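You operate a simulated robot arm through the tools that you are given. There is no shell and no other tool. Be economical: measure what you need, move in short steps, check, and stop when the job is done.

You run a simulated robot arm. Do the job below in one go: nothing can be reset, and whatever is moved stays where it is left.

## Task
Make room on the top of the sideboard for the orange starch tin. At the end: the blue sock clip stands where the blue rolled socks stood; the blue rolled socks from the top of the sideboard stands on top of the purple book (marked "Pelterwick"); the orange starch tin stands where the green scent tin (marked "PINE") stood; the green scent tin from the top of the sideboard is on the step of the sideboard; whatever was shut is shut again. Leave all else as you found it, and nothing knocked over.

It is judged by the outcome, as a careful person would: the job done as asked, and still so three seconds after it is handed in. It fails if anything else is knocked over, pushed out of place, dropped, spilled or broken.

## Robot
A 7-joint arm with a two-finger parallel gripper, fixed in place. Base frame: the origin is at the foot of the arm, x ahead of it, y to its left, z up; the work surface is at about z = 0.8. Units: m, degrees, N and s.
With the tool pointing down near the work surface it reaches from about 0.3 to 0.7 m from the base axis. Its first joint turns from -66.0 to 66.0 degrees. Payload 1.57 kg.
The TCP is the grasp point between the finger pads, 0.03 m short of the fingertips. In the tool frame z runs along the fingers and y along their closing line. Largest opening 0.11 m; finger width 0.024, thickness 0.012; the body of the gripper, 0.048 by 0.112 m, starts 0.078 m behind the TCP.
Orientation is that of the tool frame in the base frame, as a unit quaternion [x, y, z, w]. With the fingers straight down and closing along the base's y, the tool's x points along the base's -x, its y along +y and its z along -z.

## Interface
- The arm moves only by the tool play_rows. Its arguments are lists of equal length, an entry for each row: "slide": the shift along the base's x, y, z in units of 30 mm (1.0 is 30 mm), a list of three; "dr": the turn, a rotation vector about the base's x, y, z in units of 4 degrees (1.0 is 4 degrees), a list of three; "fingers": the finger opening in m, from 0 to 0.11. In form: {"slide": [[x, y, z], ...], "dr": [[ax, ay, az], ...], "fingers": [fingers, ...]}. A call has 1 to 20 rows; each row shifts and turns the commanded pose from where the row before left it. A call with a number of a shift or a turn outside -1 to 1 is refused whole. Each row takes 0.2 s and may step no farther than 0.05 m and 8.6 degrees from the row before; otherwise, or with a gripper value out of range, the whole call is refused. A pose out of reach is approached as far as the arm can. The call stops where the force on the tool passes 40 N (or 10 N more than at its start, if that is more) or the arm is blocked; 0.2 s more then pass. The fingers move at their own pace (about 0.108 m/s each) and stop on an object; they squeeze with about 40 N. The grip force told is the motor's: it shows also when the fingers shut on nothing. Time passes only in rows, and 0.2 s behind the last, so rows that do not move let the fingers close. It gives the time, the measured TCP pose, the force on the tool (base axes), the opening and the grip force at its end, in the units of the frame above (readings bear some noise), with the torque about the TCP (base axes, N m) and any sound that the robot's microphone picked up, and new pictures: "show" is both (left out), scene, wrist or none.
- Cameras (640 x 400 px; columns grow to the right, rows downward): "scene" is fixed at [0.1693, -0.4001, 1.3939]; the picture's right is [0.72, -0.69, 0.00], its down [-0.46, -0.48, -0.74] and it looks along [0.51, 0.54, -0.67] (base axes); focal length 328 px, centre (320, 200). "wrist" rides on the gripper at [0.07, 0.016, -0.141] in the tool frame; the picture's right is [-0.23, 0.97, 0.00], its down [-0.86, -0.20, -0.48] and it looks along [-0.47, -0.11, 0.88] (tool axes); focal length 222 px, centre (320, 200). There is no depth. A picture from a camera that has moved, and an enlarged one, comes with that camera's place and axes in the base frame and with its lens.
- zoom(camera, box): a new picture of the part [left, top, right, bottom] of that camera's present view, enlarged. No time passes.
- job_done(): hands the job in; it is judged then, once.

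Work in short steps. Places have to be worked out from the pictures, the camera data and where the tool is seen: move nearer, look again, correct. Check each grasp and each placing, and mend what went wrong. You have 120 turns and 200 pictures in all, those below and enlarged ones among them. Open the gripper and draw the arm clear of the work before you hand the job in, unless the task says otherwise; then end with one line.

The tools are called as name(argument=value, ...) on one line, values as JSON. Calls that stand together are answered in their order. play_rows: Moves the arm, as the interface text tells. Its arguments: {"type":"object","properties":{"slide":{"type":"array","items":{"type":"array","items":{"type":"number"}}},"dr":{"type":"array","items":{"type":"array","items":{"type":"number"}}},"fingers":{"type":"array","items":{"type":"number"}},"show":{"type":"string","enum":["both","scene","wrist","none"]}},"required":["slide","dr","fingers"]} The other tools are called the same way: zoom (camera, box) takes an enlarged picture of a part of a camera's view; job_done () hands the job in.

At the start:

```text
time_s: 0.0
eef_pos: [0.3231, 0.1233, 1.147]
ee_rot: [0.0, 1.0, 0.0, 0.0]
force: [0.8, 0.3, -0.9]
ft_torque: [-0.01, -0.02, -0.04]
width: 0.1101
finger_force: 0.1
```

scene: 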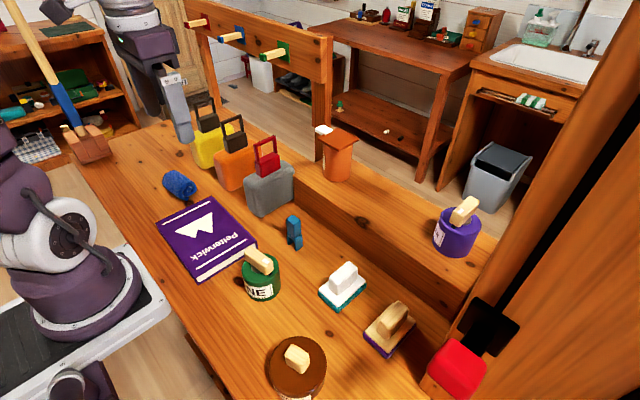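
wrist: 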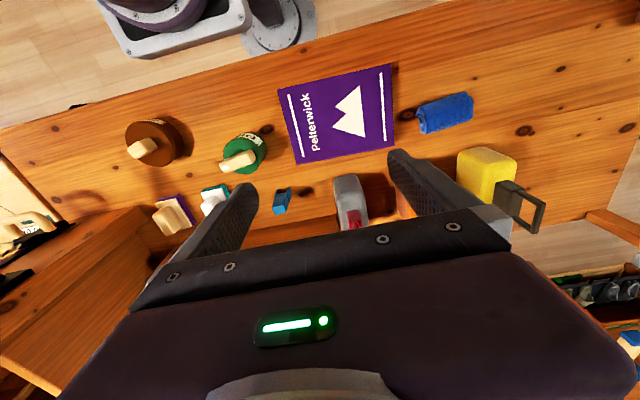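

I'll look closer at the scene before moving.

zoom(camera="scene", box=[150, 80, 350, 205])

zoom(camera="scene", box=[150, 200, 350, 325])

zoom(camera="scene", box=[300, 180, 500, 305])

zoom(camera="scene", box=[250, 275, 450, 400])

```text
3.20 times, centred on (250, 142) of scene
camera zoom: at [0.1693, -0.4001, 1.3939], right [0.72, -0.69, 0.0], down [-0.46, -0.48, -0.74], along [0.51, 0.54, -0.67], focal length 1049 px, centre (544, 384)
```

zoom: 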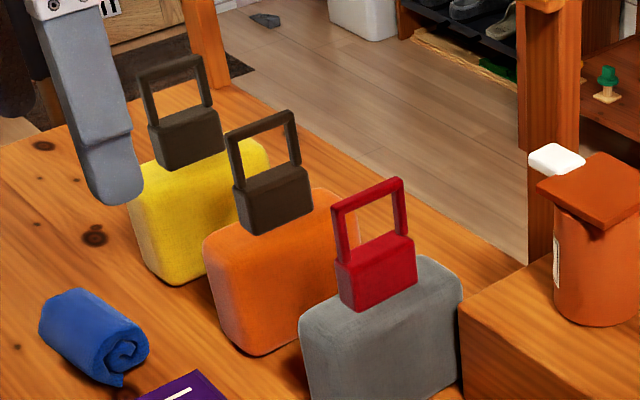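

```text
3.20 times, centred on (250, 262) of scene
camera zoom: at [0.1693, -0.4001, 1.3939], right [0.72, -0.69, 0.0], down [-0.46, -0.48, -0.74], along [0.51, 0.54, -0.67], focal length 1049 px, centre (544, 0)
```

zoom: 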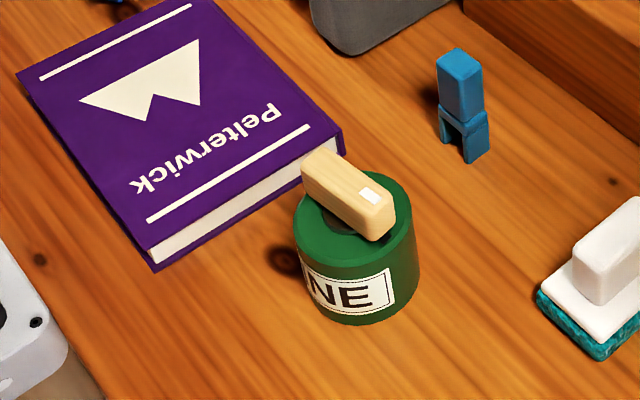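

```text
3.20 times, centred on (400, 242) of scene
camera zoom: at [0.1693, -0.4001, 1.3939], right [0.72, -0.69, 0.0], down [-0.46, -0.48, -0.74], along [0.51, 0.54, -0.67], focal length 1049 px, centre (64, 64)
```

zoom: 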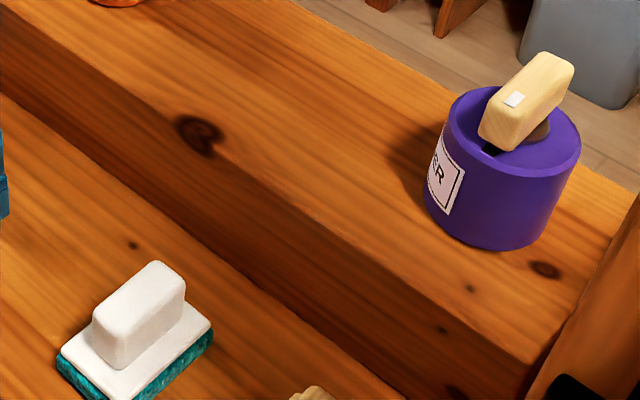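

```text
3.20 times, centred on (350, 338) of scene
camera zoom: at [0.1693, -0.4001, 1.3939], right [0.72, -0.69, 0.0], down [-0.46, -0.48, -0.74], along [0.51, 0.54, -0.67], focal length 1049 px, centre (224, -240)
```

zoom: 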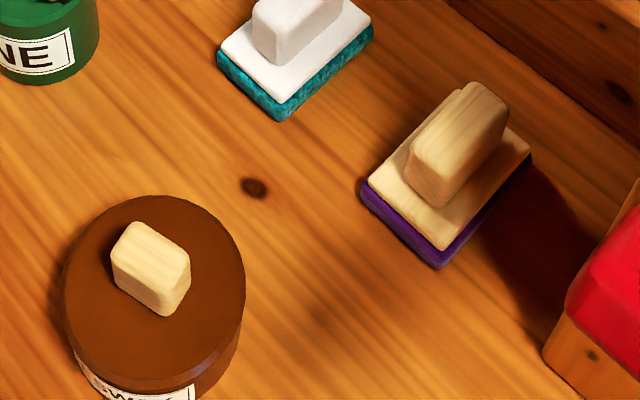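

zoom(camera="scene", box=[296, 110, 376, 190])

zoom(camera="scene", box=[400, 260, 640, 400])

zoom(camera="scene", box=[160, 0, 360, 125])

zoom(camera="wrist", box=[0, 100, 300, 300])

```text
5.00 times, centred on (336, 150) of scene
camera zoom: at [0.1693, -0.4001, 1.3939], right [0.72, -0.69, 0.0], down [-0.46, -0.48, -0.74], along [0.51, 0.54, -0.67], focal length 1638 px, centre (240, 450)
```

zoom: 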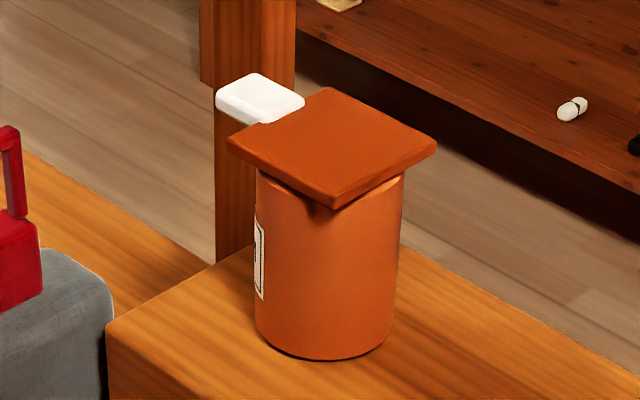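

```text
2.67 times, centred on (520, 330) of scene
camera zoom: at [0.1693, -0.4001, 1.3939], right [0.72, -0.69, 0.0], down [-0.46, -0.48, -0.74], along [0.51, 0.54, -0.67], focal length 874 px, centre (-213, -147)
```

zoom: 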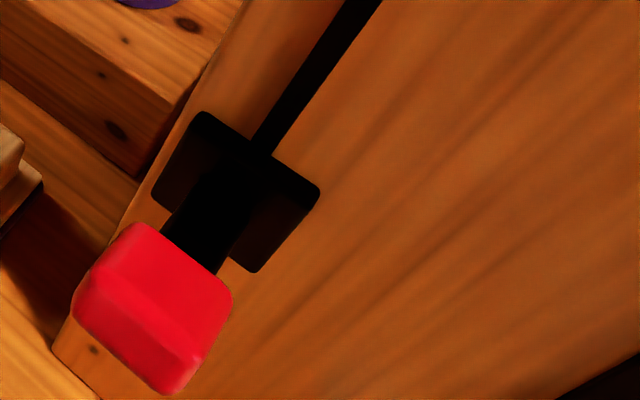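

```text
3.20 times, centred on (260, 62) of scene
camera zoom: at [0.1693, -0.4001, 1.3939], right [0.72, -0.69, 0.0], down [-0.46, -0.48, -0.74], along [0.51, 0.54, -0.67], focal length 1049 px, centre (512, 640)
```

zoom: 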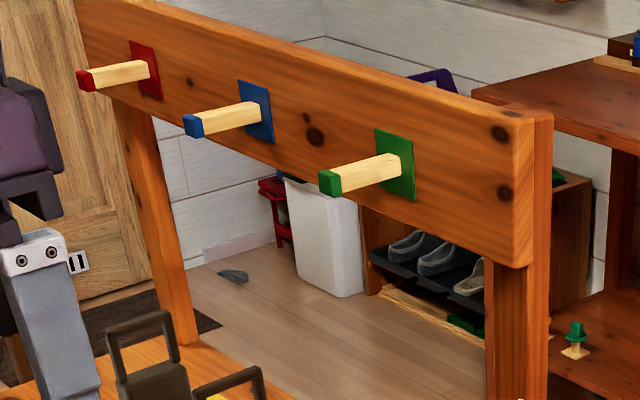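

```text
2.00 times, centred on (150, 200) of wrist
camera zoom: at [0.2536, 0.139, 1.288], right [0.23, 0.97, 0.0], down [0.86, -0.2, 0.48], along [0.47, -0.11, -0.88], focal length 444 px, centre (660, 200)
```

zoom: 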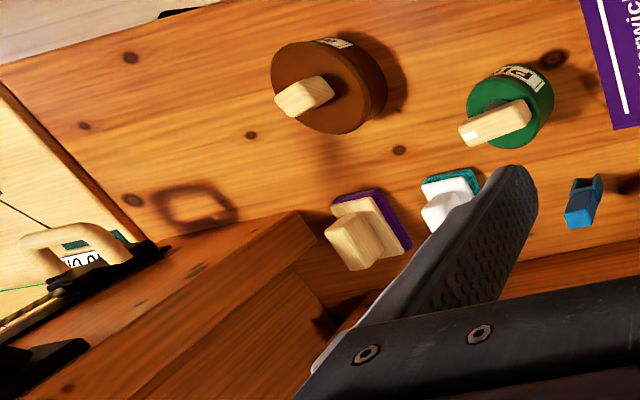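

I judge the green tin near (0.345,-0.04) and the orange canister on the step. I'll shift to the right for a clear wrist view of the step, labels and the latch structure.

play_rows(slide=[[0, -1, 0], [0, -1, 0], [0, -1, 0], [0, -1, 0]], dr=[[0, 0, 0], [0, 0, 0], [0, 0, 0], [0, 0, 0]], fingers=[0.11, 0.11, 0.11, 0.11])

```text
time_s: 1.0
eef_pos: [0.3217, 0.0008, 1.1461]
ee_rot: [-0.001, 1.0, 0.0, 0.0]
force: [-0.6, 0.1, -0.3]
ft_torque: [-0.01, -0.02, 0.03]
width: 0.1101
finger_force: 0.1
camera wrist: at [0.2527, 0.0169, 1.2884], right [0.23, 0.97, 0.0], down [0.86, -0.2, 0.48], along [0.47, -0.11, -0.88], focal length 222 px, centre (320, 200)
```

scene: 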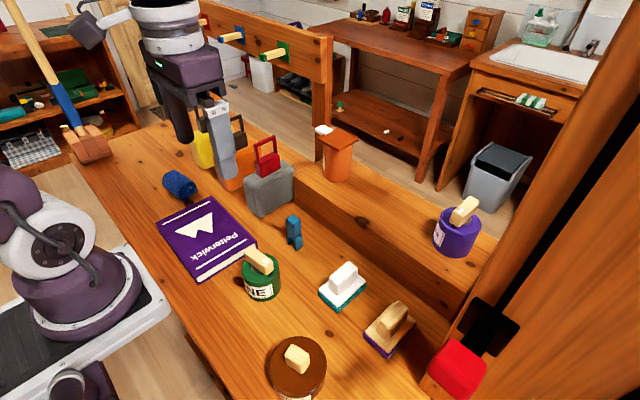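
wrist: 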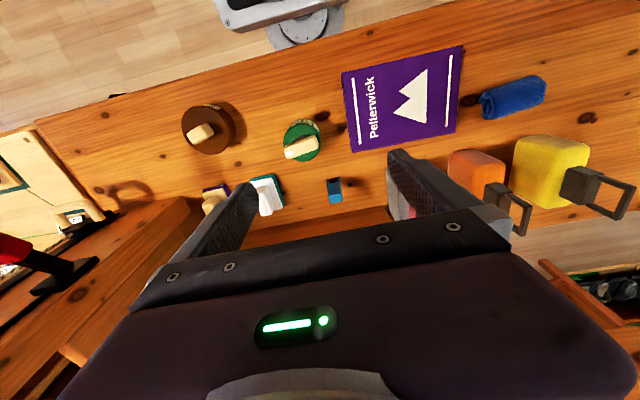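

play_rows(slide=[[0, 0, 0.5], [0, 0, 0.5], [0, 0, 0.5], [0, 0, 0], [0, 0, 0], [0, 0, 0], [0, 0, 0], [0, 0, 0], [0, 0, 0], [0, 0, 0], [0, 0, 0], [0, 0, 0], [0, 0, 0], [0, 0, 0], [0, 0, 0]], dr=[[0, 0, -1], [0, 0, -1], [0, 0, -1], [0, 0, -1], [0, 0, -1], [0, 0, -1], [0, 0, -1], [0, 0, -1], [0, 0, -1], [0, 0, -1], [0, 0, -1], [0, 0, -1], [0, 0, -1], [0, 0, -1], [0, 0, -1]], fingers=[0.11, 0.11, 0.11, 0.11, 0.11, 0.11, 0.11, 0.11, 0.11, 0.11, 0.11, 0.11, 0.11, 0.11, 0.11], show="wrist")

```text
time_s: 4.2
eef_pos: [0.3232, 0.0029, 1.1924]
ee_rot: [0.501, 0.865, 0.0, 0.001]
force: [0.1, -0.1, 0.2]
ft_torque: [-0.02, 0.02, 0.02]
width: 0.1098
finger_force: 0.0
camera wrist: at [0.3031, 0.0709, 1.3327], right [0.96, 0.29, 0.0], down [0.25, -0.84, 0.48], along [0.14, -0.46, -0.88], focal length 222 px, centre (320, 200)
```

wrist: 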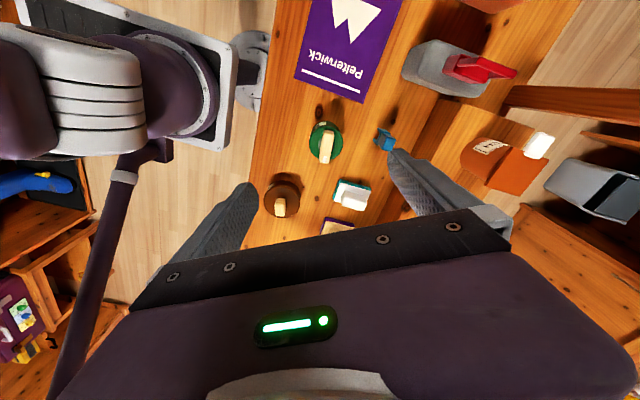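

zoom(camera="wrist", box=[370, 90, 570, 215])

zoom(camera="wrist", box=[250, 90, 410, 190])

```text
3.20 times, centred on (470, 152) of wrist
camera zoom: at [0.3031, 0.0709, 1.3327], right [0.96, 0.29, 0.0], down [0.25, -0.84, 0.48], along [0.14, -0.46, -0.88], focal length 711 px, centre (-160, 352)
```

zoom: 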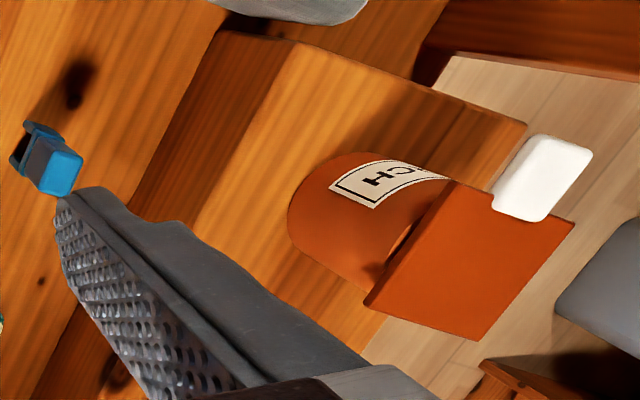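

```text
4.00 times, centred on (330, 140) of wrist
camera zoom: at [0.3031, 0.0709, 1.3327], right [0.96, 0.29, 0.0], down [0.25, -0.84, 0.48], along [0.14, -0.46, -0.88], focal length 888 px, centre (280, 440)
```

zoom: 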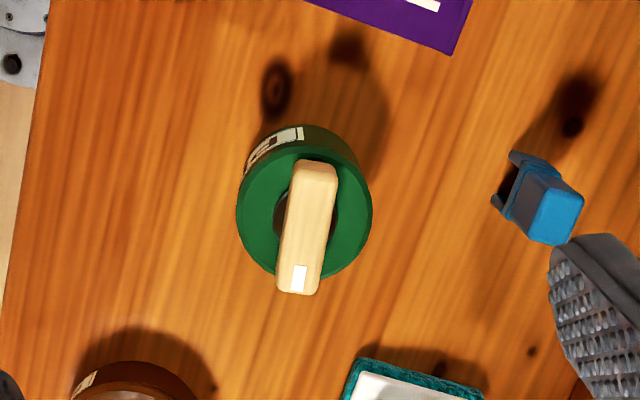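

The orange canister is labelled "…CH" (starch); it stands on the step (front edge x≈0.56, top z≈0.90) at about (0.62, 0.02). Green tin at about (0.35,-0.04). I turn so the fingers close along x and hover over the green tin.

play_rows(slide=[[0.3, -0.5, 0], [0.3, -0.5, 0], [0.3, -0.47, 0], [0, 0, -1], [0, 0, -1], [0, 0, -1], [0, 0, -1], [0, 0, -1]], dr=[[0, 0, -1], [0, 0, -1], [0, 0, -1], [0, 0, -1], [0, 0, -1], [0, 0, -1], [0, 0, -1], [0, 0, -0.5]], fingers=[0.11, 0.11, 0.11, 0.11, 0.11, 0.11, 0.11, 0.11])

```text
time_s: 6.0
eef_pos: [0.3503, -0.0435, 1.0417]
ee_rot: [0.707, 0.707, 0.0, -0.001]
force: [0.9, -0.4, 0.5]
ft_torque: [0.0, -0.02, 0.01]
width: 0.1099
finger_force: 0.1
camera wrist: at [0.3669, 0.0257, 1.1833], right [0.97, -0.23, 0.0], down [-0.2, -0.85, 0.48], along [-0.11, -0.47, -0.88], focal length 222 px, centre (320, 200)
```

scene: 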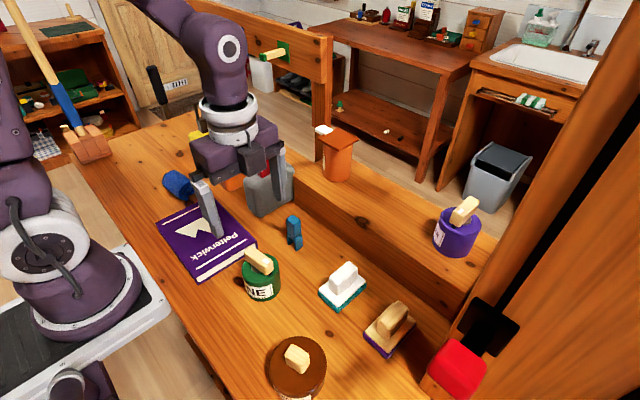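
wrist: 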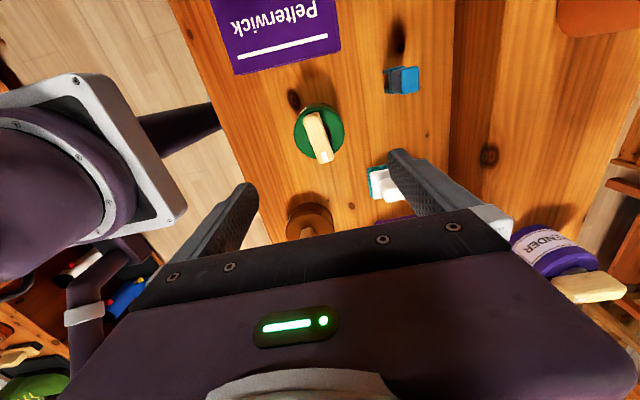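

zoom(camera="wrist", box=[260, 80, 388, 160])

zoom(camera="scene", box=[222, 230, 302, 310])

```text
5.00 times, centred on (324, 120) of wrist
camera zoom: at [0.3669, 0.0257, 1.1833], right [0.97, -0.23, 0.0], down [-0.2, -0.85, 0.48], along [-0.11, -0.47, -0.88], focal length 1111 px, centre (300, 600)
```

zoom: 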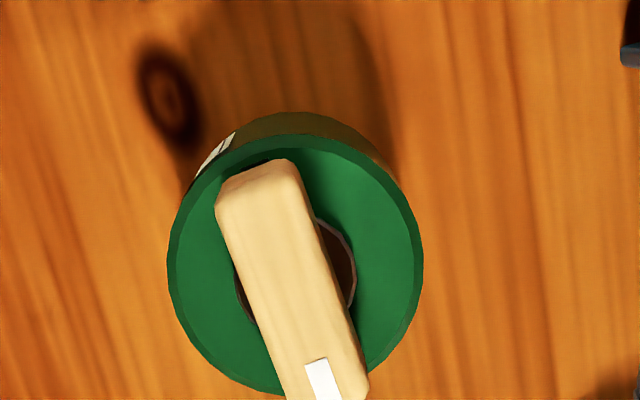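

```text
5.00 times, centred on (262, 270) of scene
camera zoom: at [0.1693, -0.4001, 1.3939], right [0.72, -0.69, 0.0], down [-0.46, -0.48, -0.74], along [0.51, 0.54, -0.67], focal length 1638 px, centre (610, -150)
```

zoom: 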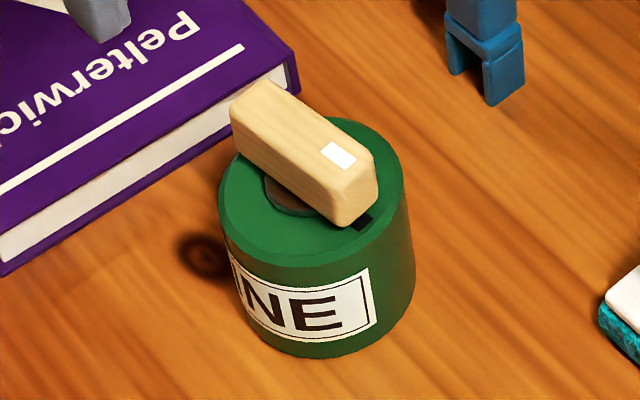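

Triangulation puts the green tin at (0.351,-0.040), lid at z≈0.867. I lower around its body (grip z≈0.84, palm clear of the knob) before closing.

play_rows(slide=[[0, 0.1, -1], [0, 0, -1], [0, 0, -1], [0, 0, -1], [0, 0, -1]], dr=[[0, 0, 0], [0, 0, 0], [0, 0, 0], [0, 0, 0], [0, 0, 0]], fingers=[0.11, 0.11, 0.11, 0.11, 0.11])

```text
time_s: 7.2
eef_pos: [0.3484, -0.0392, 0.8901]
ee_rot: [0.707, 0.707, 0.0, 0.0]
force: [-0.5, -1.3, -0.2]
ft_torque: [-0.02, -0.02, -0.02]
width: 0.1098
finger_force: 0.0
camera wrist: at [0.3651, 0.0307, 1.0322], right [0.97, -0.23, 0.0], down [-0.2, -0.85, 0.48], along [-0.11, -0.47, -0.88], focal length 222 px, centre (320, 200)
```

scene: 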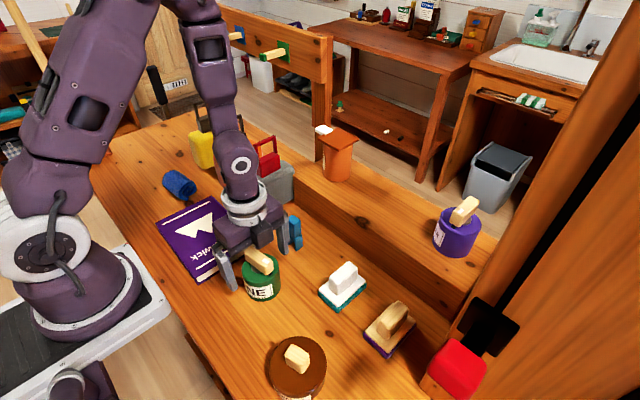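
wrist: 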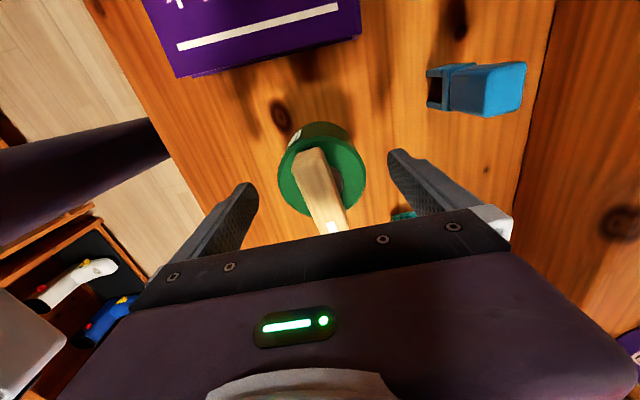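

Tin is centred between fingers. Lower 5 cm and close.

play_rows(slide=[[0, 0, -0.85], [0, 0, -0.82], [0, 0, 0], [0, 0, 0], [0, 0, 0], [0, 0, 0]], dr=[[0, 0, 0], [0, 0, 0], [0, 0, 0], [0, 0, 0], [0, 0, 0], [0, 0, 0]], fingers=[0.11, 0.11, 0.11, 0.085, 0.05, 0.05])

```text
time_s: 8.6
eef_pos: [0.3501, -0.0385, 0.8427]
ee_rot: [0.707, 0.707, 0.0, 0.0]
force: [-0.6, -0.5, -0.4]
ft_torque: [0.03, 0.01, 0.02]
width: 0.0708
finger_force: 40.1
camera wrist: at [0.366, 0.031, 0.984], right [0.97, -0.23, 0.0], down [-0.2, -0.86, 0.48], along [-0.11, -0.47, -0.88], focal length 222 px, centre (320, 200)
```

scene: 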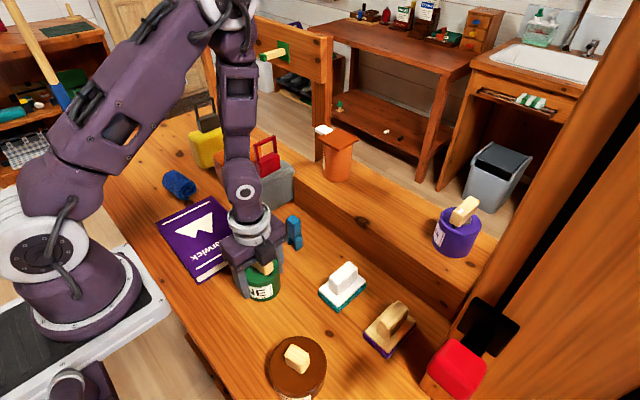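
wrist: 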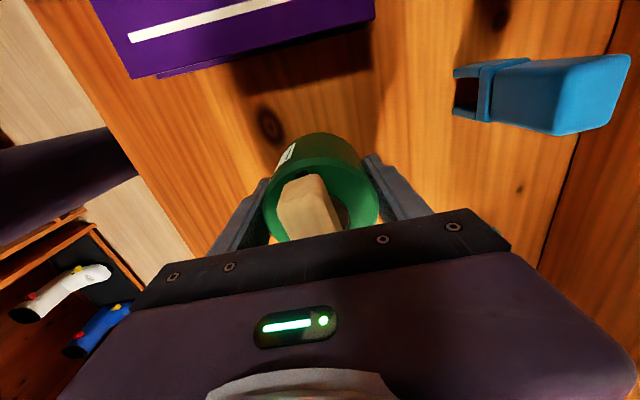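

Gripped (0.071 m). Lift 0.21 m vertically, then check.

play_rows(slide=[[0, 0, 0.5], [0, 0, 1], [0, 0, 1], [0, 0, 1], [0, 0, 1], [0, 0, 1], [0, 0, 1]], dr=[[0, 0, 0], [0, 0, 0], [0, 0, 0], [0, 0, 0], [0, 0, 0], [0, 0, 0], [0, 0, 0]], fingers=[0.05, 0.05, 0.05, 0.05, 0.05, 0.05, 0.05], show="scene")

play_rows(slide=[[0.95, -0.305, 0], [0.95, -0.305, 0], [0.95, -0.305, 0], [0.95, -0.305, 0], [0.95, -0.305, 0], [0.95, -0.305, 0], [0.95, -0.305, 0], [0.95, -0.305, 0], [0.95, -0.305, 0], [0.95, -0.305, 0], [0, 0, 0]], dr=[[0, 0, 0], [0, 0, 0], [0, 0, 0], [0, 0, 0], [0, 0, 0], [0, 0, 0], [0, 0, 0], [0, 0, 0], [0, 0, 0], [0, 0, 0], [0, 0, 0]], fingers=[0.05, 0.05, 0.05, 0.05, 0.05, 0.05, 0.05, 0.05, 0.05, 0.05, 0.05])

```text
time_s: 10.2
eef_pos: [0.3481, -0.0359, 1.0345]
ee_rot: [0.707, 0.707, 0.001, 0.0]
force: [-0.8, 0.3, -3.7]
ft_torque: [0.0, 0.0, -0.01]
width: 0.0702
finger_force: 40.1
```

scene: 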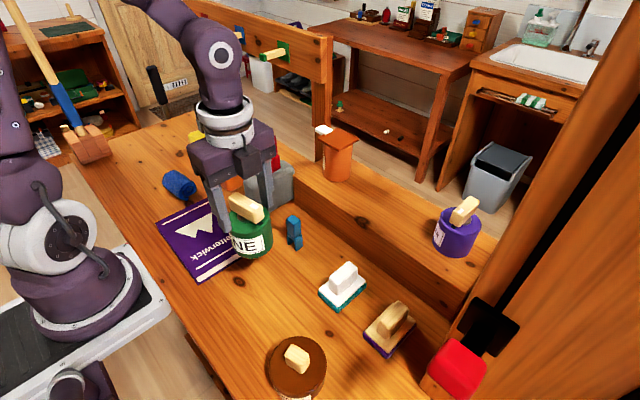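

```text
time_s: 12.6
eef_pos: [0.6336, -0.1304, 1.0363]
ee_rot: [0.708, 0.707, 0.0, -0.001]
force: [0.2, 0.4, -4.0]
ft_torque: [0.0, -0.03, -0.01]
width: 0.07
finger_force: 39.7
camera wrist: at [0.6503, -0.0621, 1.1772], right [0.97, -0.23, 0.0], down [-0.2, -0.86, 0.48], along [-0.11, -0.47, -0.88], focal length 222 px, centre (320, 200)
```

scene: 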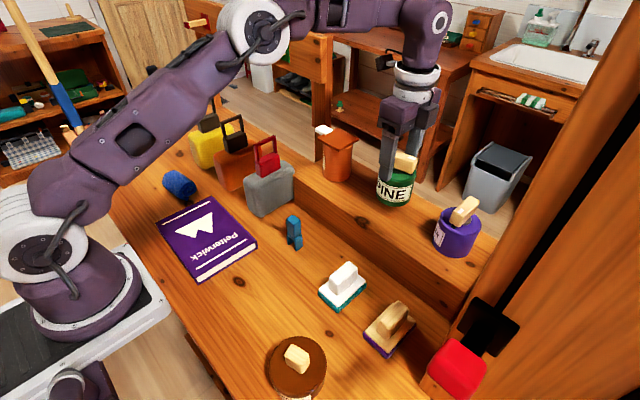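
wrist: 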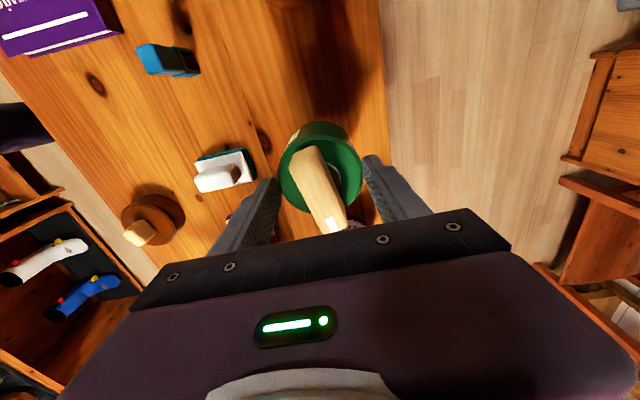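

Tin is above the middle of the step (back edge x≈0.717). Lower in small steps until contact.

play_rows(slide=[[0.1, 0, -1], [0, 0, -1], [0, 0, -0.5], [0, 0, -0.15], [0, 0, -0.1], [0, 0, 0]], dr=[[0, 0, 0], [0, 0, 0], [0, 0, 0], [0, 0, 0], [0, 0, 0], [0, 0, 0]], fingers=[0.05, 0.05, 0.05, 0.05, 0.05, 0.05])

```text
time_s: 14.0
eef_pos: [0.6375, -0.1307, 0.9558]
ee_rot: [0.706, 0.708, 0.001, 0.0]
force: [-2.3, 2.2, 24.1]
ft_torque: [0.22, 0.35, 0.03]
width: 0.0702
finger_force: 40.5
camera wrist: at [0.6543, -0.0614, 1.0963], right [0.97, -0.23, 0.0], down [-0.2, -0.85, 0.48], along [-0.11, -0.47, -0.88], focal length 222 px, centre (320, 200)
```

scene: 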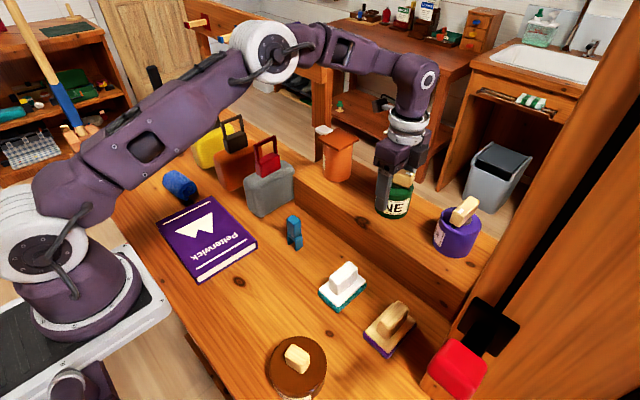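
wrist: 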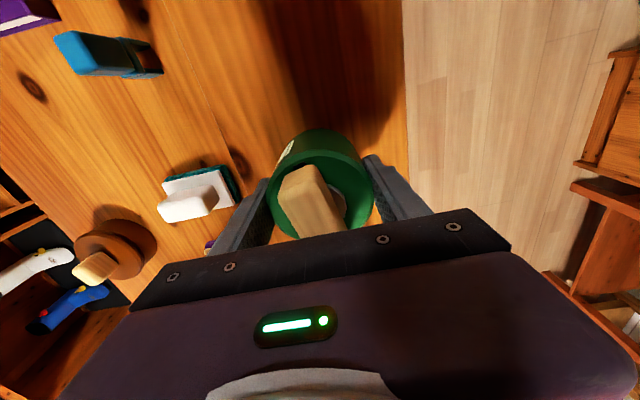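

Contact at 0.956 (step top ≈0.913). Ease pressure and open.

play_rows(slide=[[0, 0, 0.08], [0, 0, 0], [0, 0, 0], [0, 0, 0], [0, 0, 0]], dr=[[0, 0, 0], [0, 0, 0], [0, 0, 0], [0, 0, 0], [0, 0, 0]], fingers=[0.05, 0.06, 0.075, 0.09, 0.11])

```text
time_s: 15.2
eef_pos: [0.6386, -0.1317, 0.9561]
ee_rot: [0.707, 0.707, 0.001, 0.0]
force: [-0.5, -0.4, 0.2]
ft_torque: [0.01, 0.02, 0.03]
width: 0.1101
finger_force: 0.1
camera wrist: at [0.6547, -0.0612, 1.0977], right [0.97, -0.23, 0.0], down [-0.2, -0.86, 0.48], along [-0.11, -0.47, -0.88], focal length 222 px, centre (320, 200)
```

scene: 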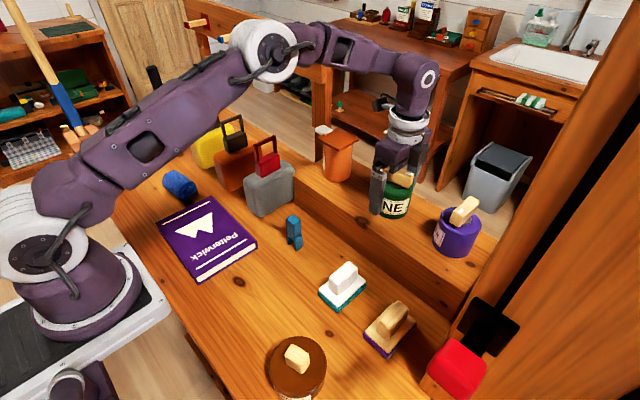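
wrist: 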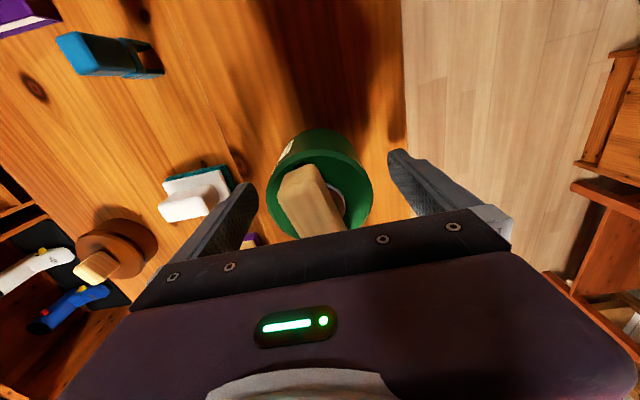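

Released and standing. Raise straight up, then go above the orange tin to measure it.

play_rows(slide=[[0, 0, 0.5], [0, 0, 1], [0, 0, 1], [0, 0, 1], [0, 0, 1], [0, 0, 1], [0, 0, 1], [0, 1, 0.5], [0, 1, 0], [0, 1, 0], [0, 1, 0], [0, 1, 0]], dr=[[0, 0, 0], [0, 0, 0], [0, 0, 0], [0, 0, 0], [0, 0, 0], [0, 0, 0], [0, 0, 0], [0, 0, 0], [0, 0, 0], [0, 0, 0], [0, 0, 0], [0, 0, 0]], fingers=[0.11, 0.11, 0.11, 0.11, 0.11, 0.11, 0.11, 0.11, 0.11, 0.11, 0.11, 0.11])

```text
time_s: 17.8
eef_pos: [0.6309, 0.0141, 1.1138]
ee_rot: [0.7, 0.714, -0.016, -0.017]
force: [0.2, -0.5, 0.1]
ft_torque: [-0.02, 0.0, -0.01]
width: 0.1101
finger_force: 0.2
out of reach, approached as far as the arm can: row 6, 7, 8
camera wrist: at [0.6523, 0.0835, 1.2554], right [0.98, -0.21, -0.05], down [-0.16, -0.86, 0.49], along [-0.14, -0.47, -0.87], focal length 222 px, centre (320, 200)
```

scene: 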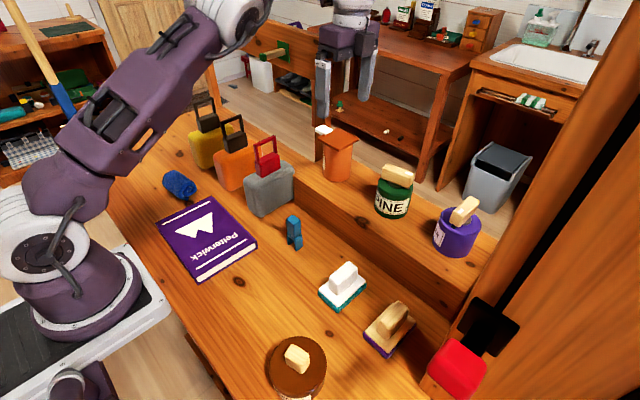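
wrist: 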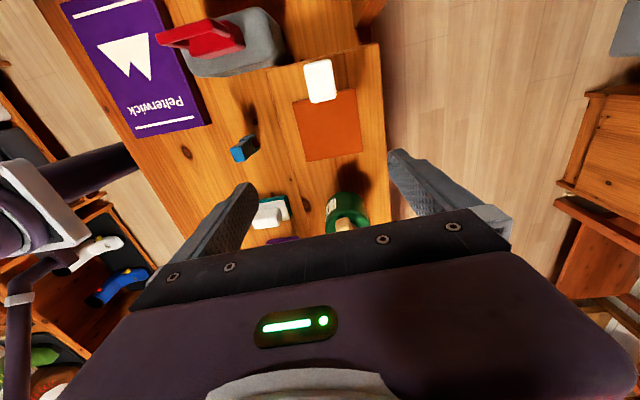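

zoom(camera="wrist", box=[260, 40, 400, 180])

zoom(camera="scene", box=[310, 115, 366, 190])

```text
2.86 times, centred on (330, 110) of wrist
camera zoom: at [0.6523, 0.0835, 1.2554], right [0.98, -0.21, -0.05], down [-0.16, -0.86, 0.49], along [-0.14, -0.47, -0.87], focal length 635 px, centre (291, 457)
```

zoom: 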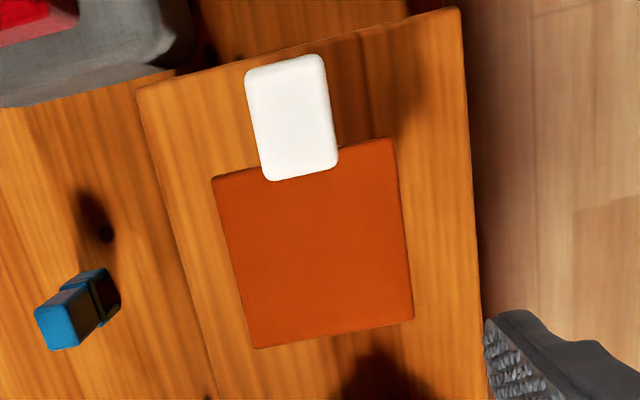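

```text
5.33 times, centred on (338, 152) of scene
camera zoom: at [0.1693, -0.4001, 1.394], right [0.72, -0.69, 0.0], down [-0.46, -0.48, -0.74], along [0.51, 0.54, -0.67], focal length 1748 px, centre (224, 453)
```

zoom: 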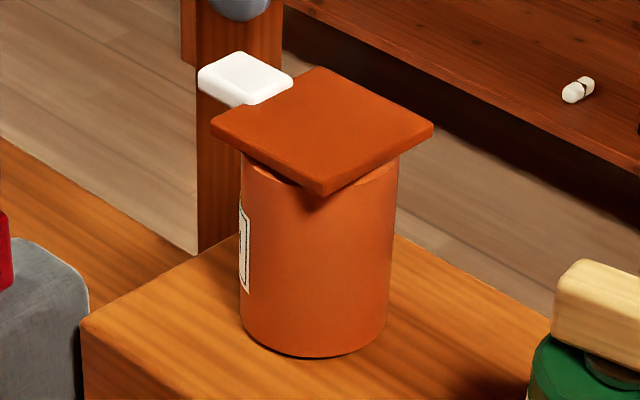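

Lid measured 0.0665 square, centre ≈(0.640,0.034), top z≈1.0; body Ø≈0.069, so x-closing fingers will hold the body, with the tab at +y clear. Come down to a reachable hover and check alignment.

play_rows(slide=[[0, 0.3, -1], [0, 0.2, -1], [0, 0, -1], [0, 0, 0]], dr=[[0, 0, 0], [0, 0, 0], [0, 0, 0], [0, 0, 0]], fingers=[0.11, 0.11, 0.11, 0.11])

```text
time_s: 18.8
eef_pos: [0.6299, 0.0288, 1.0259]
ee_rot: [0.7, 0.714, -0.016, -0.017]
force: [0.1, 0.4, 0.2]
ft_torque: [0.01, -0.01, 0.04]
width: 0.1099
finger_force: 0.0
camera wrist: at [0.6501, 0.0988, 1.166], right [0.98, -0.21, -0.05], down [-0.16, -0.86, 0.49], along [-0.14, -0.47, -0.87], focal length 222 px, centre (320, 200)
```

scene: 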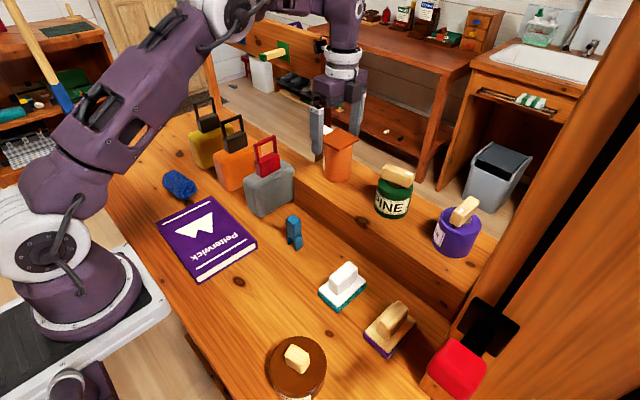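
wrist: 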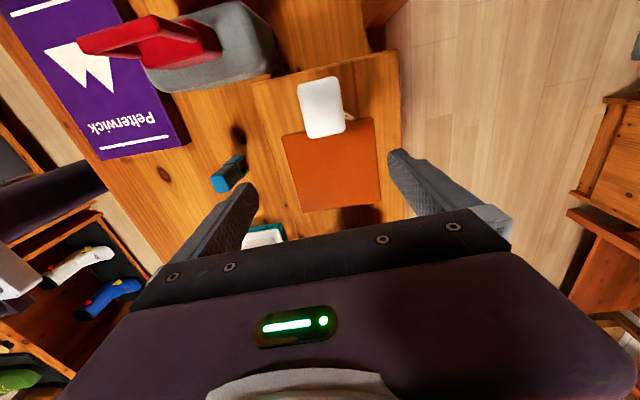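

The reach limit left a 2.7° tilt; correct tilt and centre on (0.640,0.036).

play_rows(slide=[[0.33, 0.2, 0.2], [0, 0, 0], [0, 0, 0]], dr=[[0, -0.67, -0.28], [0, 0, 0], [0, 0, 0]], fingers=[0.11, 0.11, 0.11], show="wrist")

```text
time_s: 19.6
eef_pos: [0.6394, 0.034, 1.0305]
ee_rot: [0.706, 0.708, 0.0, 0.0]
force: [0.3, -0.5, 0.4]
ft_torque: [0.0, 0.0, -0.03]
width: 0.1102
finger_force: 0.1
camera wrist: at [0.6557, 0.1043, 1.1722], right [0.97, -0.23, 0.0], down [-0.2, -0.86, 0.48], along [-0.11, -0.47, -0.88], focal length 222 px, centre (320, 200)
```

wrist: 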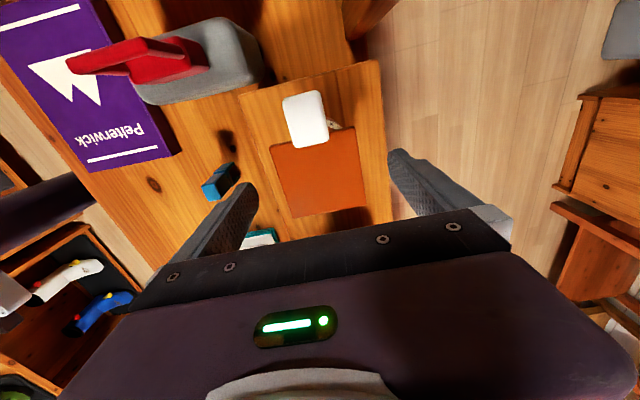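

Aligned. Lower to z≈0.955 and close gently.

play_rows(slide=[[0, 0.1, -0.8], [0, 0, -0.8], [0, 0, -0.9], [0, 0, 0], [0, 0, 0], [0, 0, 0], [0, 0, 0]], dr=[[0, 0, 0], [0, 0, 0], [0, 0, 0], [0, 0, 0], [0, 0, 0], [0, 0, 0], [0, 0, 0]], fingers=[0.11, 0.11, 0.11, 0.11, 0.085, 0.05, 0.05])

```text
time_s: 21.2
eef_pos: [0.6395, 0.0379, 0.956]
ee_rot: [0.707, 0.707, -0.001, -0.001]
force: [-0.1, -0.3, -0.3]
ft_torque: [-0.03, -0.02, 0.01]
width: 0.0676
finger_force: 40.0
camera wrist: at [0.6572, 0.1063, 1.0973], right [0.97, -0.23, 0.0], down [-0.2, -0.86, 0.48], along [-0.11, -0.47, -0.88], focal length 222 px, centre (320, 200)
```

scene: 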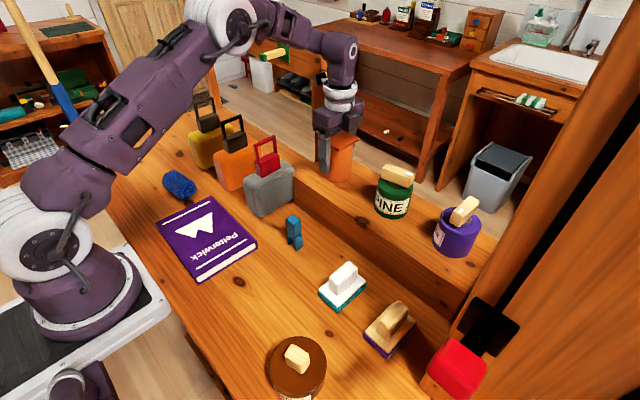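
wrist: 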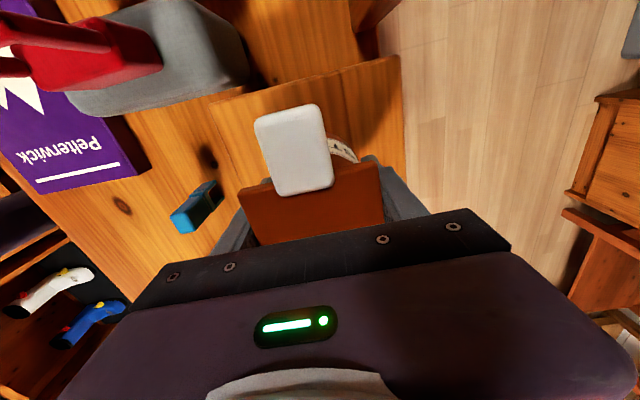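

Gripped at 0.0676. Lift slightly and check that lid and body rise together.

play_rows(slide=[[0, 0, 0.3], [0, 0, 0.7], [0, 0, 0.7]], dr=[[0, 0, 0], [0, 0, 0], [0, 0, 0]], fingers=[0.05, 0.05, 0.05], show="none")

zoom(camera="scene", box=[290, 90, 390, 190])

```text
time_s: 22.0
eef_pos: [0.6426, 0.0374, 1.0064]
ee_rot: [0.707, 0.708, 0.0, 0.0]
force: [-0.2, 0.0, -3.6]
ft_torque: [-0.02, 0.0, 0.01]
width: 0.0677
finger_force: 40.1
```

```text
4.00 times, centred on (340, 140) of scene
camera zoom: at [0.1694, -0.4001, 1.3939], right [0.72, -0.69, 0.0], down [-0.46, -0.48, -0.74], along [0.51, 0.54, -0.67], focal length 1311 px, centre (240, 440)
```

zoom: 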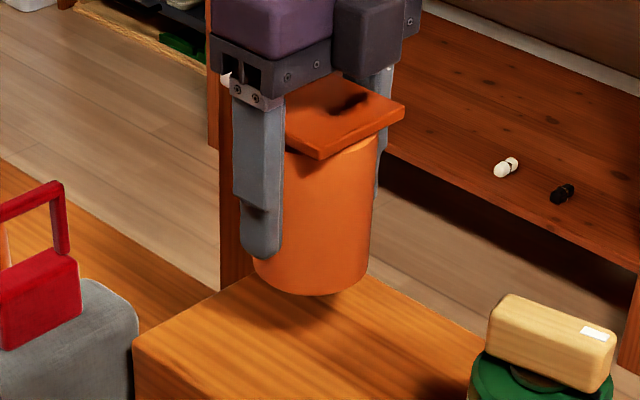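

Tin lifted whole and shut. Carry to above the green tin's former spot (0.350,-0.0385).

play_rows(slide=[[0, 0, 0.7], [-0.975, -0.253, 0], [-0.975, -0.253, 0], [-0.975, -0.253, 0], [-0.975, -0.253, 0], [-0.975, -0.253, 0], [-0.975, -0.253, 0], [-0.975, -0.253, 0], [-0.975, -0.253, 0], [-0.975, -0.253, 0], [-0.975, -0.253, 0], [0, 0, 0], [0, 0, 0]], dr=[[0, 0, 0], [0, 0, 0], [0, 0, 0], [0, 0, 0], [0, 0, 0], [0, 0, 0], [0, 0, 0], [0, 0, 0], [0, 0, 0], [0, 0, 0], [0, 0, 0], [0, 0, 0], [0, 0, 0]], fingers=[0.05, 0.05, 0.05, 0.05, 0.05, 0.05, 0.05, 0.05, 0.05, 0.05, 0.05, 0.05, 0.05])

```text
time_s: 24.8
eef_pos: [0.3468, -0.039, 1.0282]
ee_rot: [0.706, 0.708, 0.0, 0.0]
force: [-0.5, 0.1, -4.7]
ft_torque: [0.01, -0.01, 0.01]
width: 0.0678
finger_force: 40.5
camera wrist: at [0.3638, 0.0305, 1.1698], right [0.97, -0.23, 0.0], down [-0.2, -0.86, 0.48], along [-0.11, -0.47, -0.88], focal length 222 px, centre (320, 200)
```

scene: 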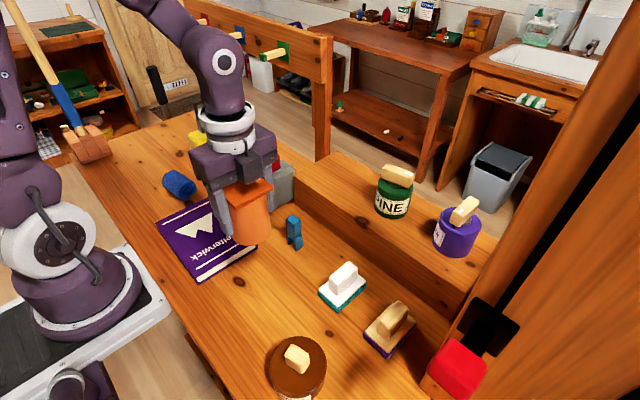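
wrist: 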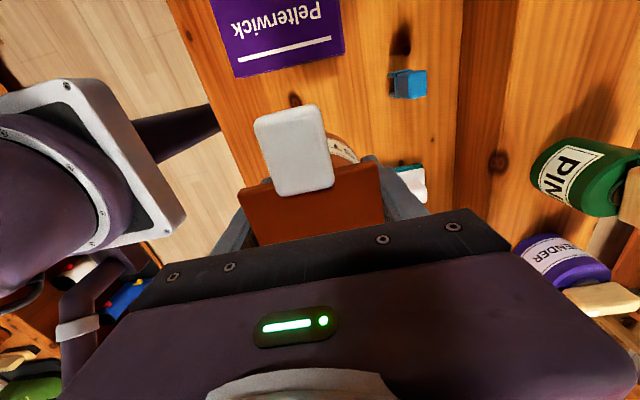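

Over the spot. Lower to contact (expected TCP z≈0.843).

play_rows(slide=[[0.05, 0, -1], [0, 0, -1], [0, 0, -1], [0, 0, -1], [0, 0, -1], [0, 0, -0.7], [0, 0, -0.2], [0, 0, -0.15], [0, 0, -0.1], [0, 0, 0]], dr=[[0, 0, 0], [0, 0, 0], [0, 0, 0], [0, 0, 0], [0, 0, 0], [0, 0, 0], [0, 0, 0], [0, 0, 0], [0, 0, 0], [0, 0, 0]], fingers=[0.05, 0.05, 0.05, 0.05, 0.05, 0.05, 0.05, 0.05, 0.05, 0.05], show="scene")

```text
time_s: 27.0
eef_pos: [0.3499, -0.0398, 0.8418]
ee_rot: [0.707, 0.707, -0.001, 0.0]
force: [-0.5, -5.5, 23.1]
ft_torque: [-0.1, 0.02, -0.03]
width: 0.0677
finger_force: 40.1
```

scene: 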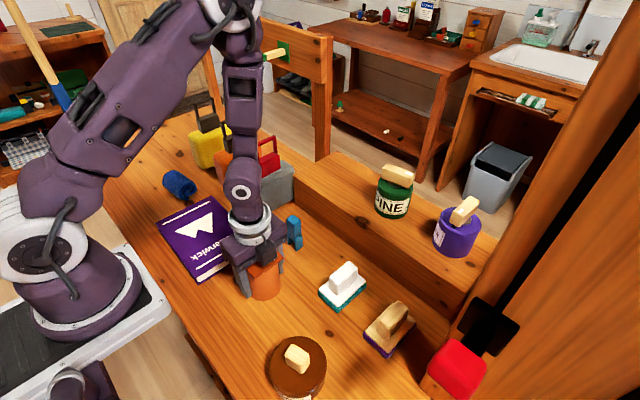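

Contact at 0.842. Ease, open, and rise straight up.

play_rows(slide=[[0, 0, 0.08], [0, 0, 0], [0, 0, 0], [0, 0, 0], [0, 0, 0], [0, 0, 0.5], [0, 0, 1], [0, 0, 1], [0, 0, 1], [0, 0, 1], [0, 0, 1], [0, 0, 1], [0, 0, 1], [0, 0, 1]], dr=[[0, 0, 0], [0, 0, 0], [0, 0, 0], [0, 0, 0], [0, 0, 0], [0, 0, 0], [0, 0, 0], [0, 0, 0], [0, 0, 0], [0, 0, 0], [0, 0, 0], [0, 0, 0], [0, 0, 0], [0, 0, 0]], fingers=[0.05, 0.06, 0.075, 0.09, 0.11, 0.11, 0.11, 0.11, 0.11, 0.11, 0.11, 0.11, 0.11, 0.11])

```text
time_s: 30.0
eef_pos: [0.3519, -0.0398, 1.1025]
ee_rot: [0.707, 0.707, 0.0, 0.0]
force: [0.1, -0.1, 0.2]
ft_torque: [0.03, 0.0, 0.05]
width: 0.1101
finger_force: 0.1
camera wrist: at [0.3684, 0.0306, 1.2443], right [0.97, -0.23, 0.0], down [-0.2, -0.86, 0.48], along [-0.11, -0.47, -0.88], focal length 222 px, centre (320, 200)
```

scene: 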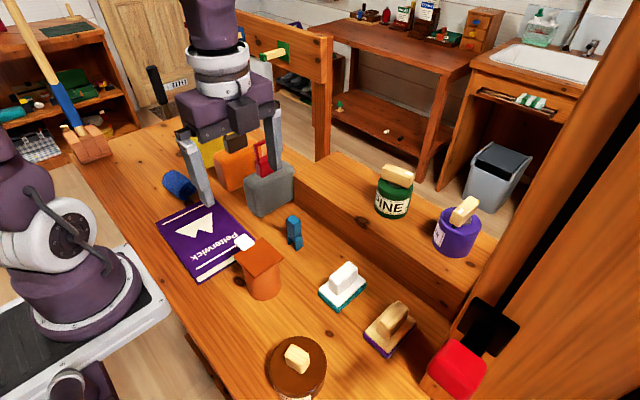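
wrist: 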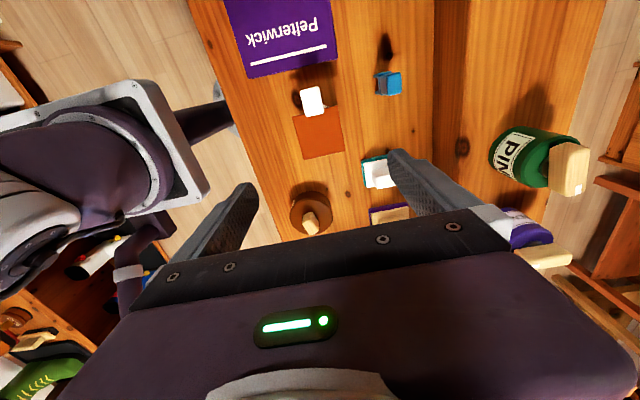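

Orange tin stands at the spot. Now to the blue socks (≈(0.37,0.37)); move above them.

play_rows(slide=[[0, 1, 0], [0, 1, 0], [0, 1, 0], [0, 1, 0], [0, 1, 0], [0, 1, 0], [0.1, 1, 0], [0.1, 1, 0], [0.1, 1, 0], [0.1, 1, 0], [0.1, 1, 0], [0, 1, 0], [0, 1, 0], [0, 0, 0]], dr=[[0, 0, 0], [0, 0, 0], [0, 0, 0], [0, 0, 0], [0, 0, 0], [0, 0, 0], [0, 0, 0], [0, 0, 0], [0, 0, 0], [0, 0, 0], [0, 0, 0], [0, 0, 0], [0, 0, 0], [0, 0, 0]], fingers=[0.11, 0.11, 0.11, 0.11, 0.11, 0.11, 0.11, 0.11, 0.11, 0.11, 0.11, 0.11, 0.11, 0.11])

```text
time_s: 33.0
eef_pos: [0.3653, 0.3517, 1.1008]
ee_rot: [0.707, 0.707, 0.001, 0.0]
force: [0.5, 0.7, -0.8]
ft_torque: [0.0, -0.01, 0.01]
width: 0.1102
finger_force: 0.1
camera wrist: at [0.3817, 0.4209, 1.2416], right [0.97, -0.23, 0.0], down [-0.2, -0.86, 0.48], along [-0.11, -0.47, -0.88], focal length 222 px, centre (320, 200)
```

scene: 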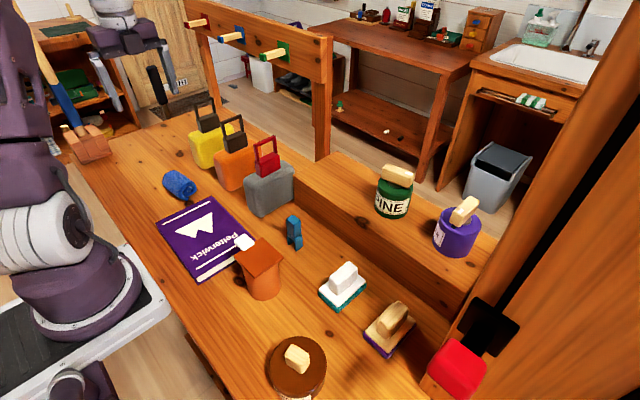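
wrist: 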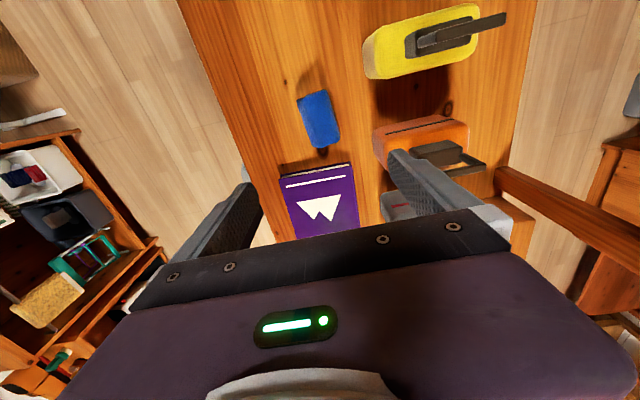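

zoom(camera="wrist", box=[270, 80, 370, 180])

zoom(camera="scene", box=[140, 150, 220, 230])

zoom(camera="scene", box=[270, 200, 330, 260])

```text
4.00 times, centred on (320, 130) of wrist
camera zoom: at [0.3817, 0.4209, 1.2416], right [0.97, -0.23, 0.0], down [-0.2, -0.86, 0.48], along [-0.11, -0.47, -0.88], focal length 888 px, centre (320, 480)
```

zoom: 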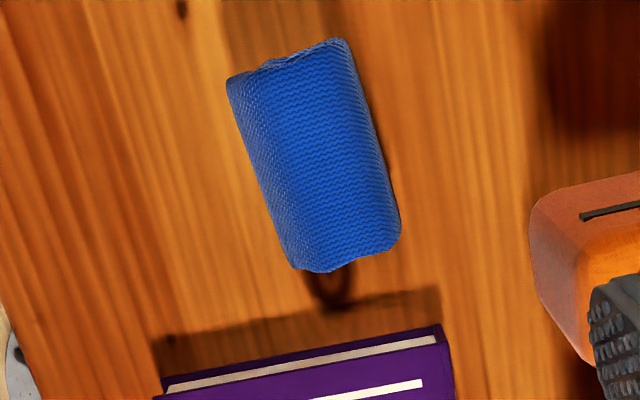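

```text
5.00 times, centred on (180, 190) of scene
camera zoom: at [0.1693, -0.4001, 1.3939], right [0.72, -0.69, 0.0], down [-0.46, -0.48, -0.74], along [0.51, 0.54, -0.67], focal length 1638 px, centre (1020, 250)
```

zoom: 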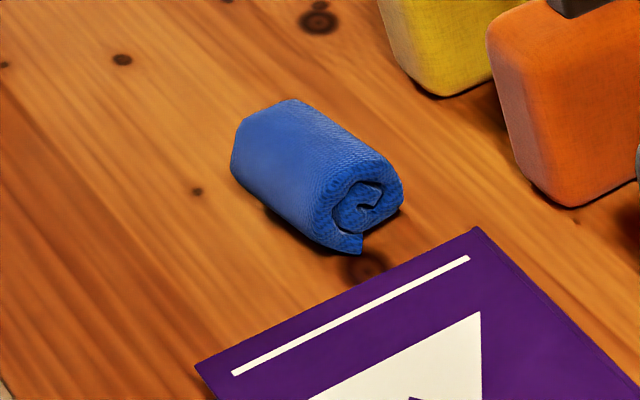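

```text
6.67 times, centred on (300, 230) of scene
camera zoom: at [0.1693, -0.4001, 1.3939], right [0.72, -0.69, 0.0], down [-0.46, -0.48, -0.74], along [0.51, 0.54, -0.67], focal length 2185 px, centre (453, 0)
```

zoom: 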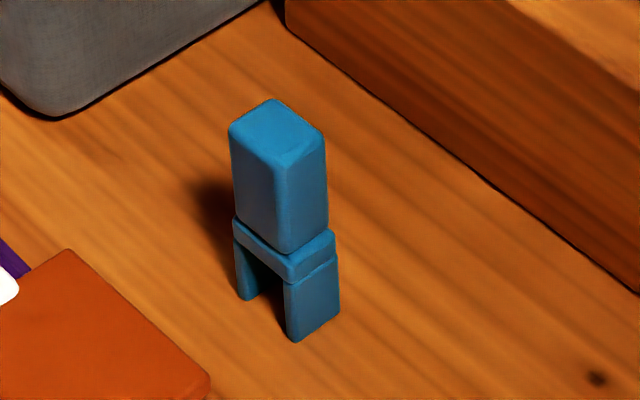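

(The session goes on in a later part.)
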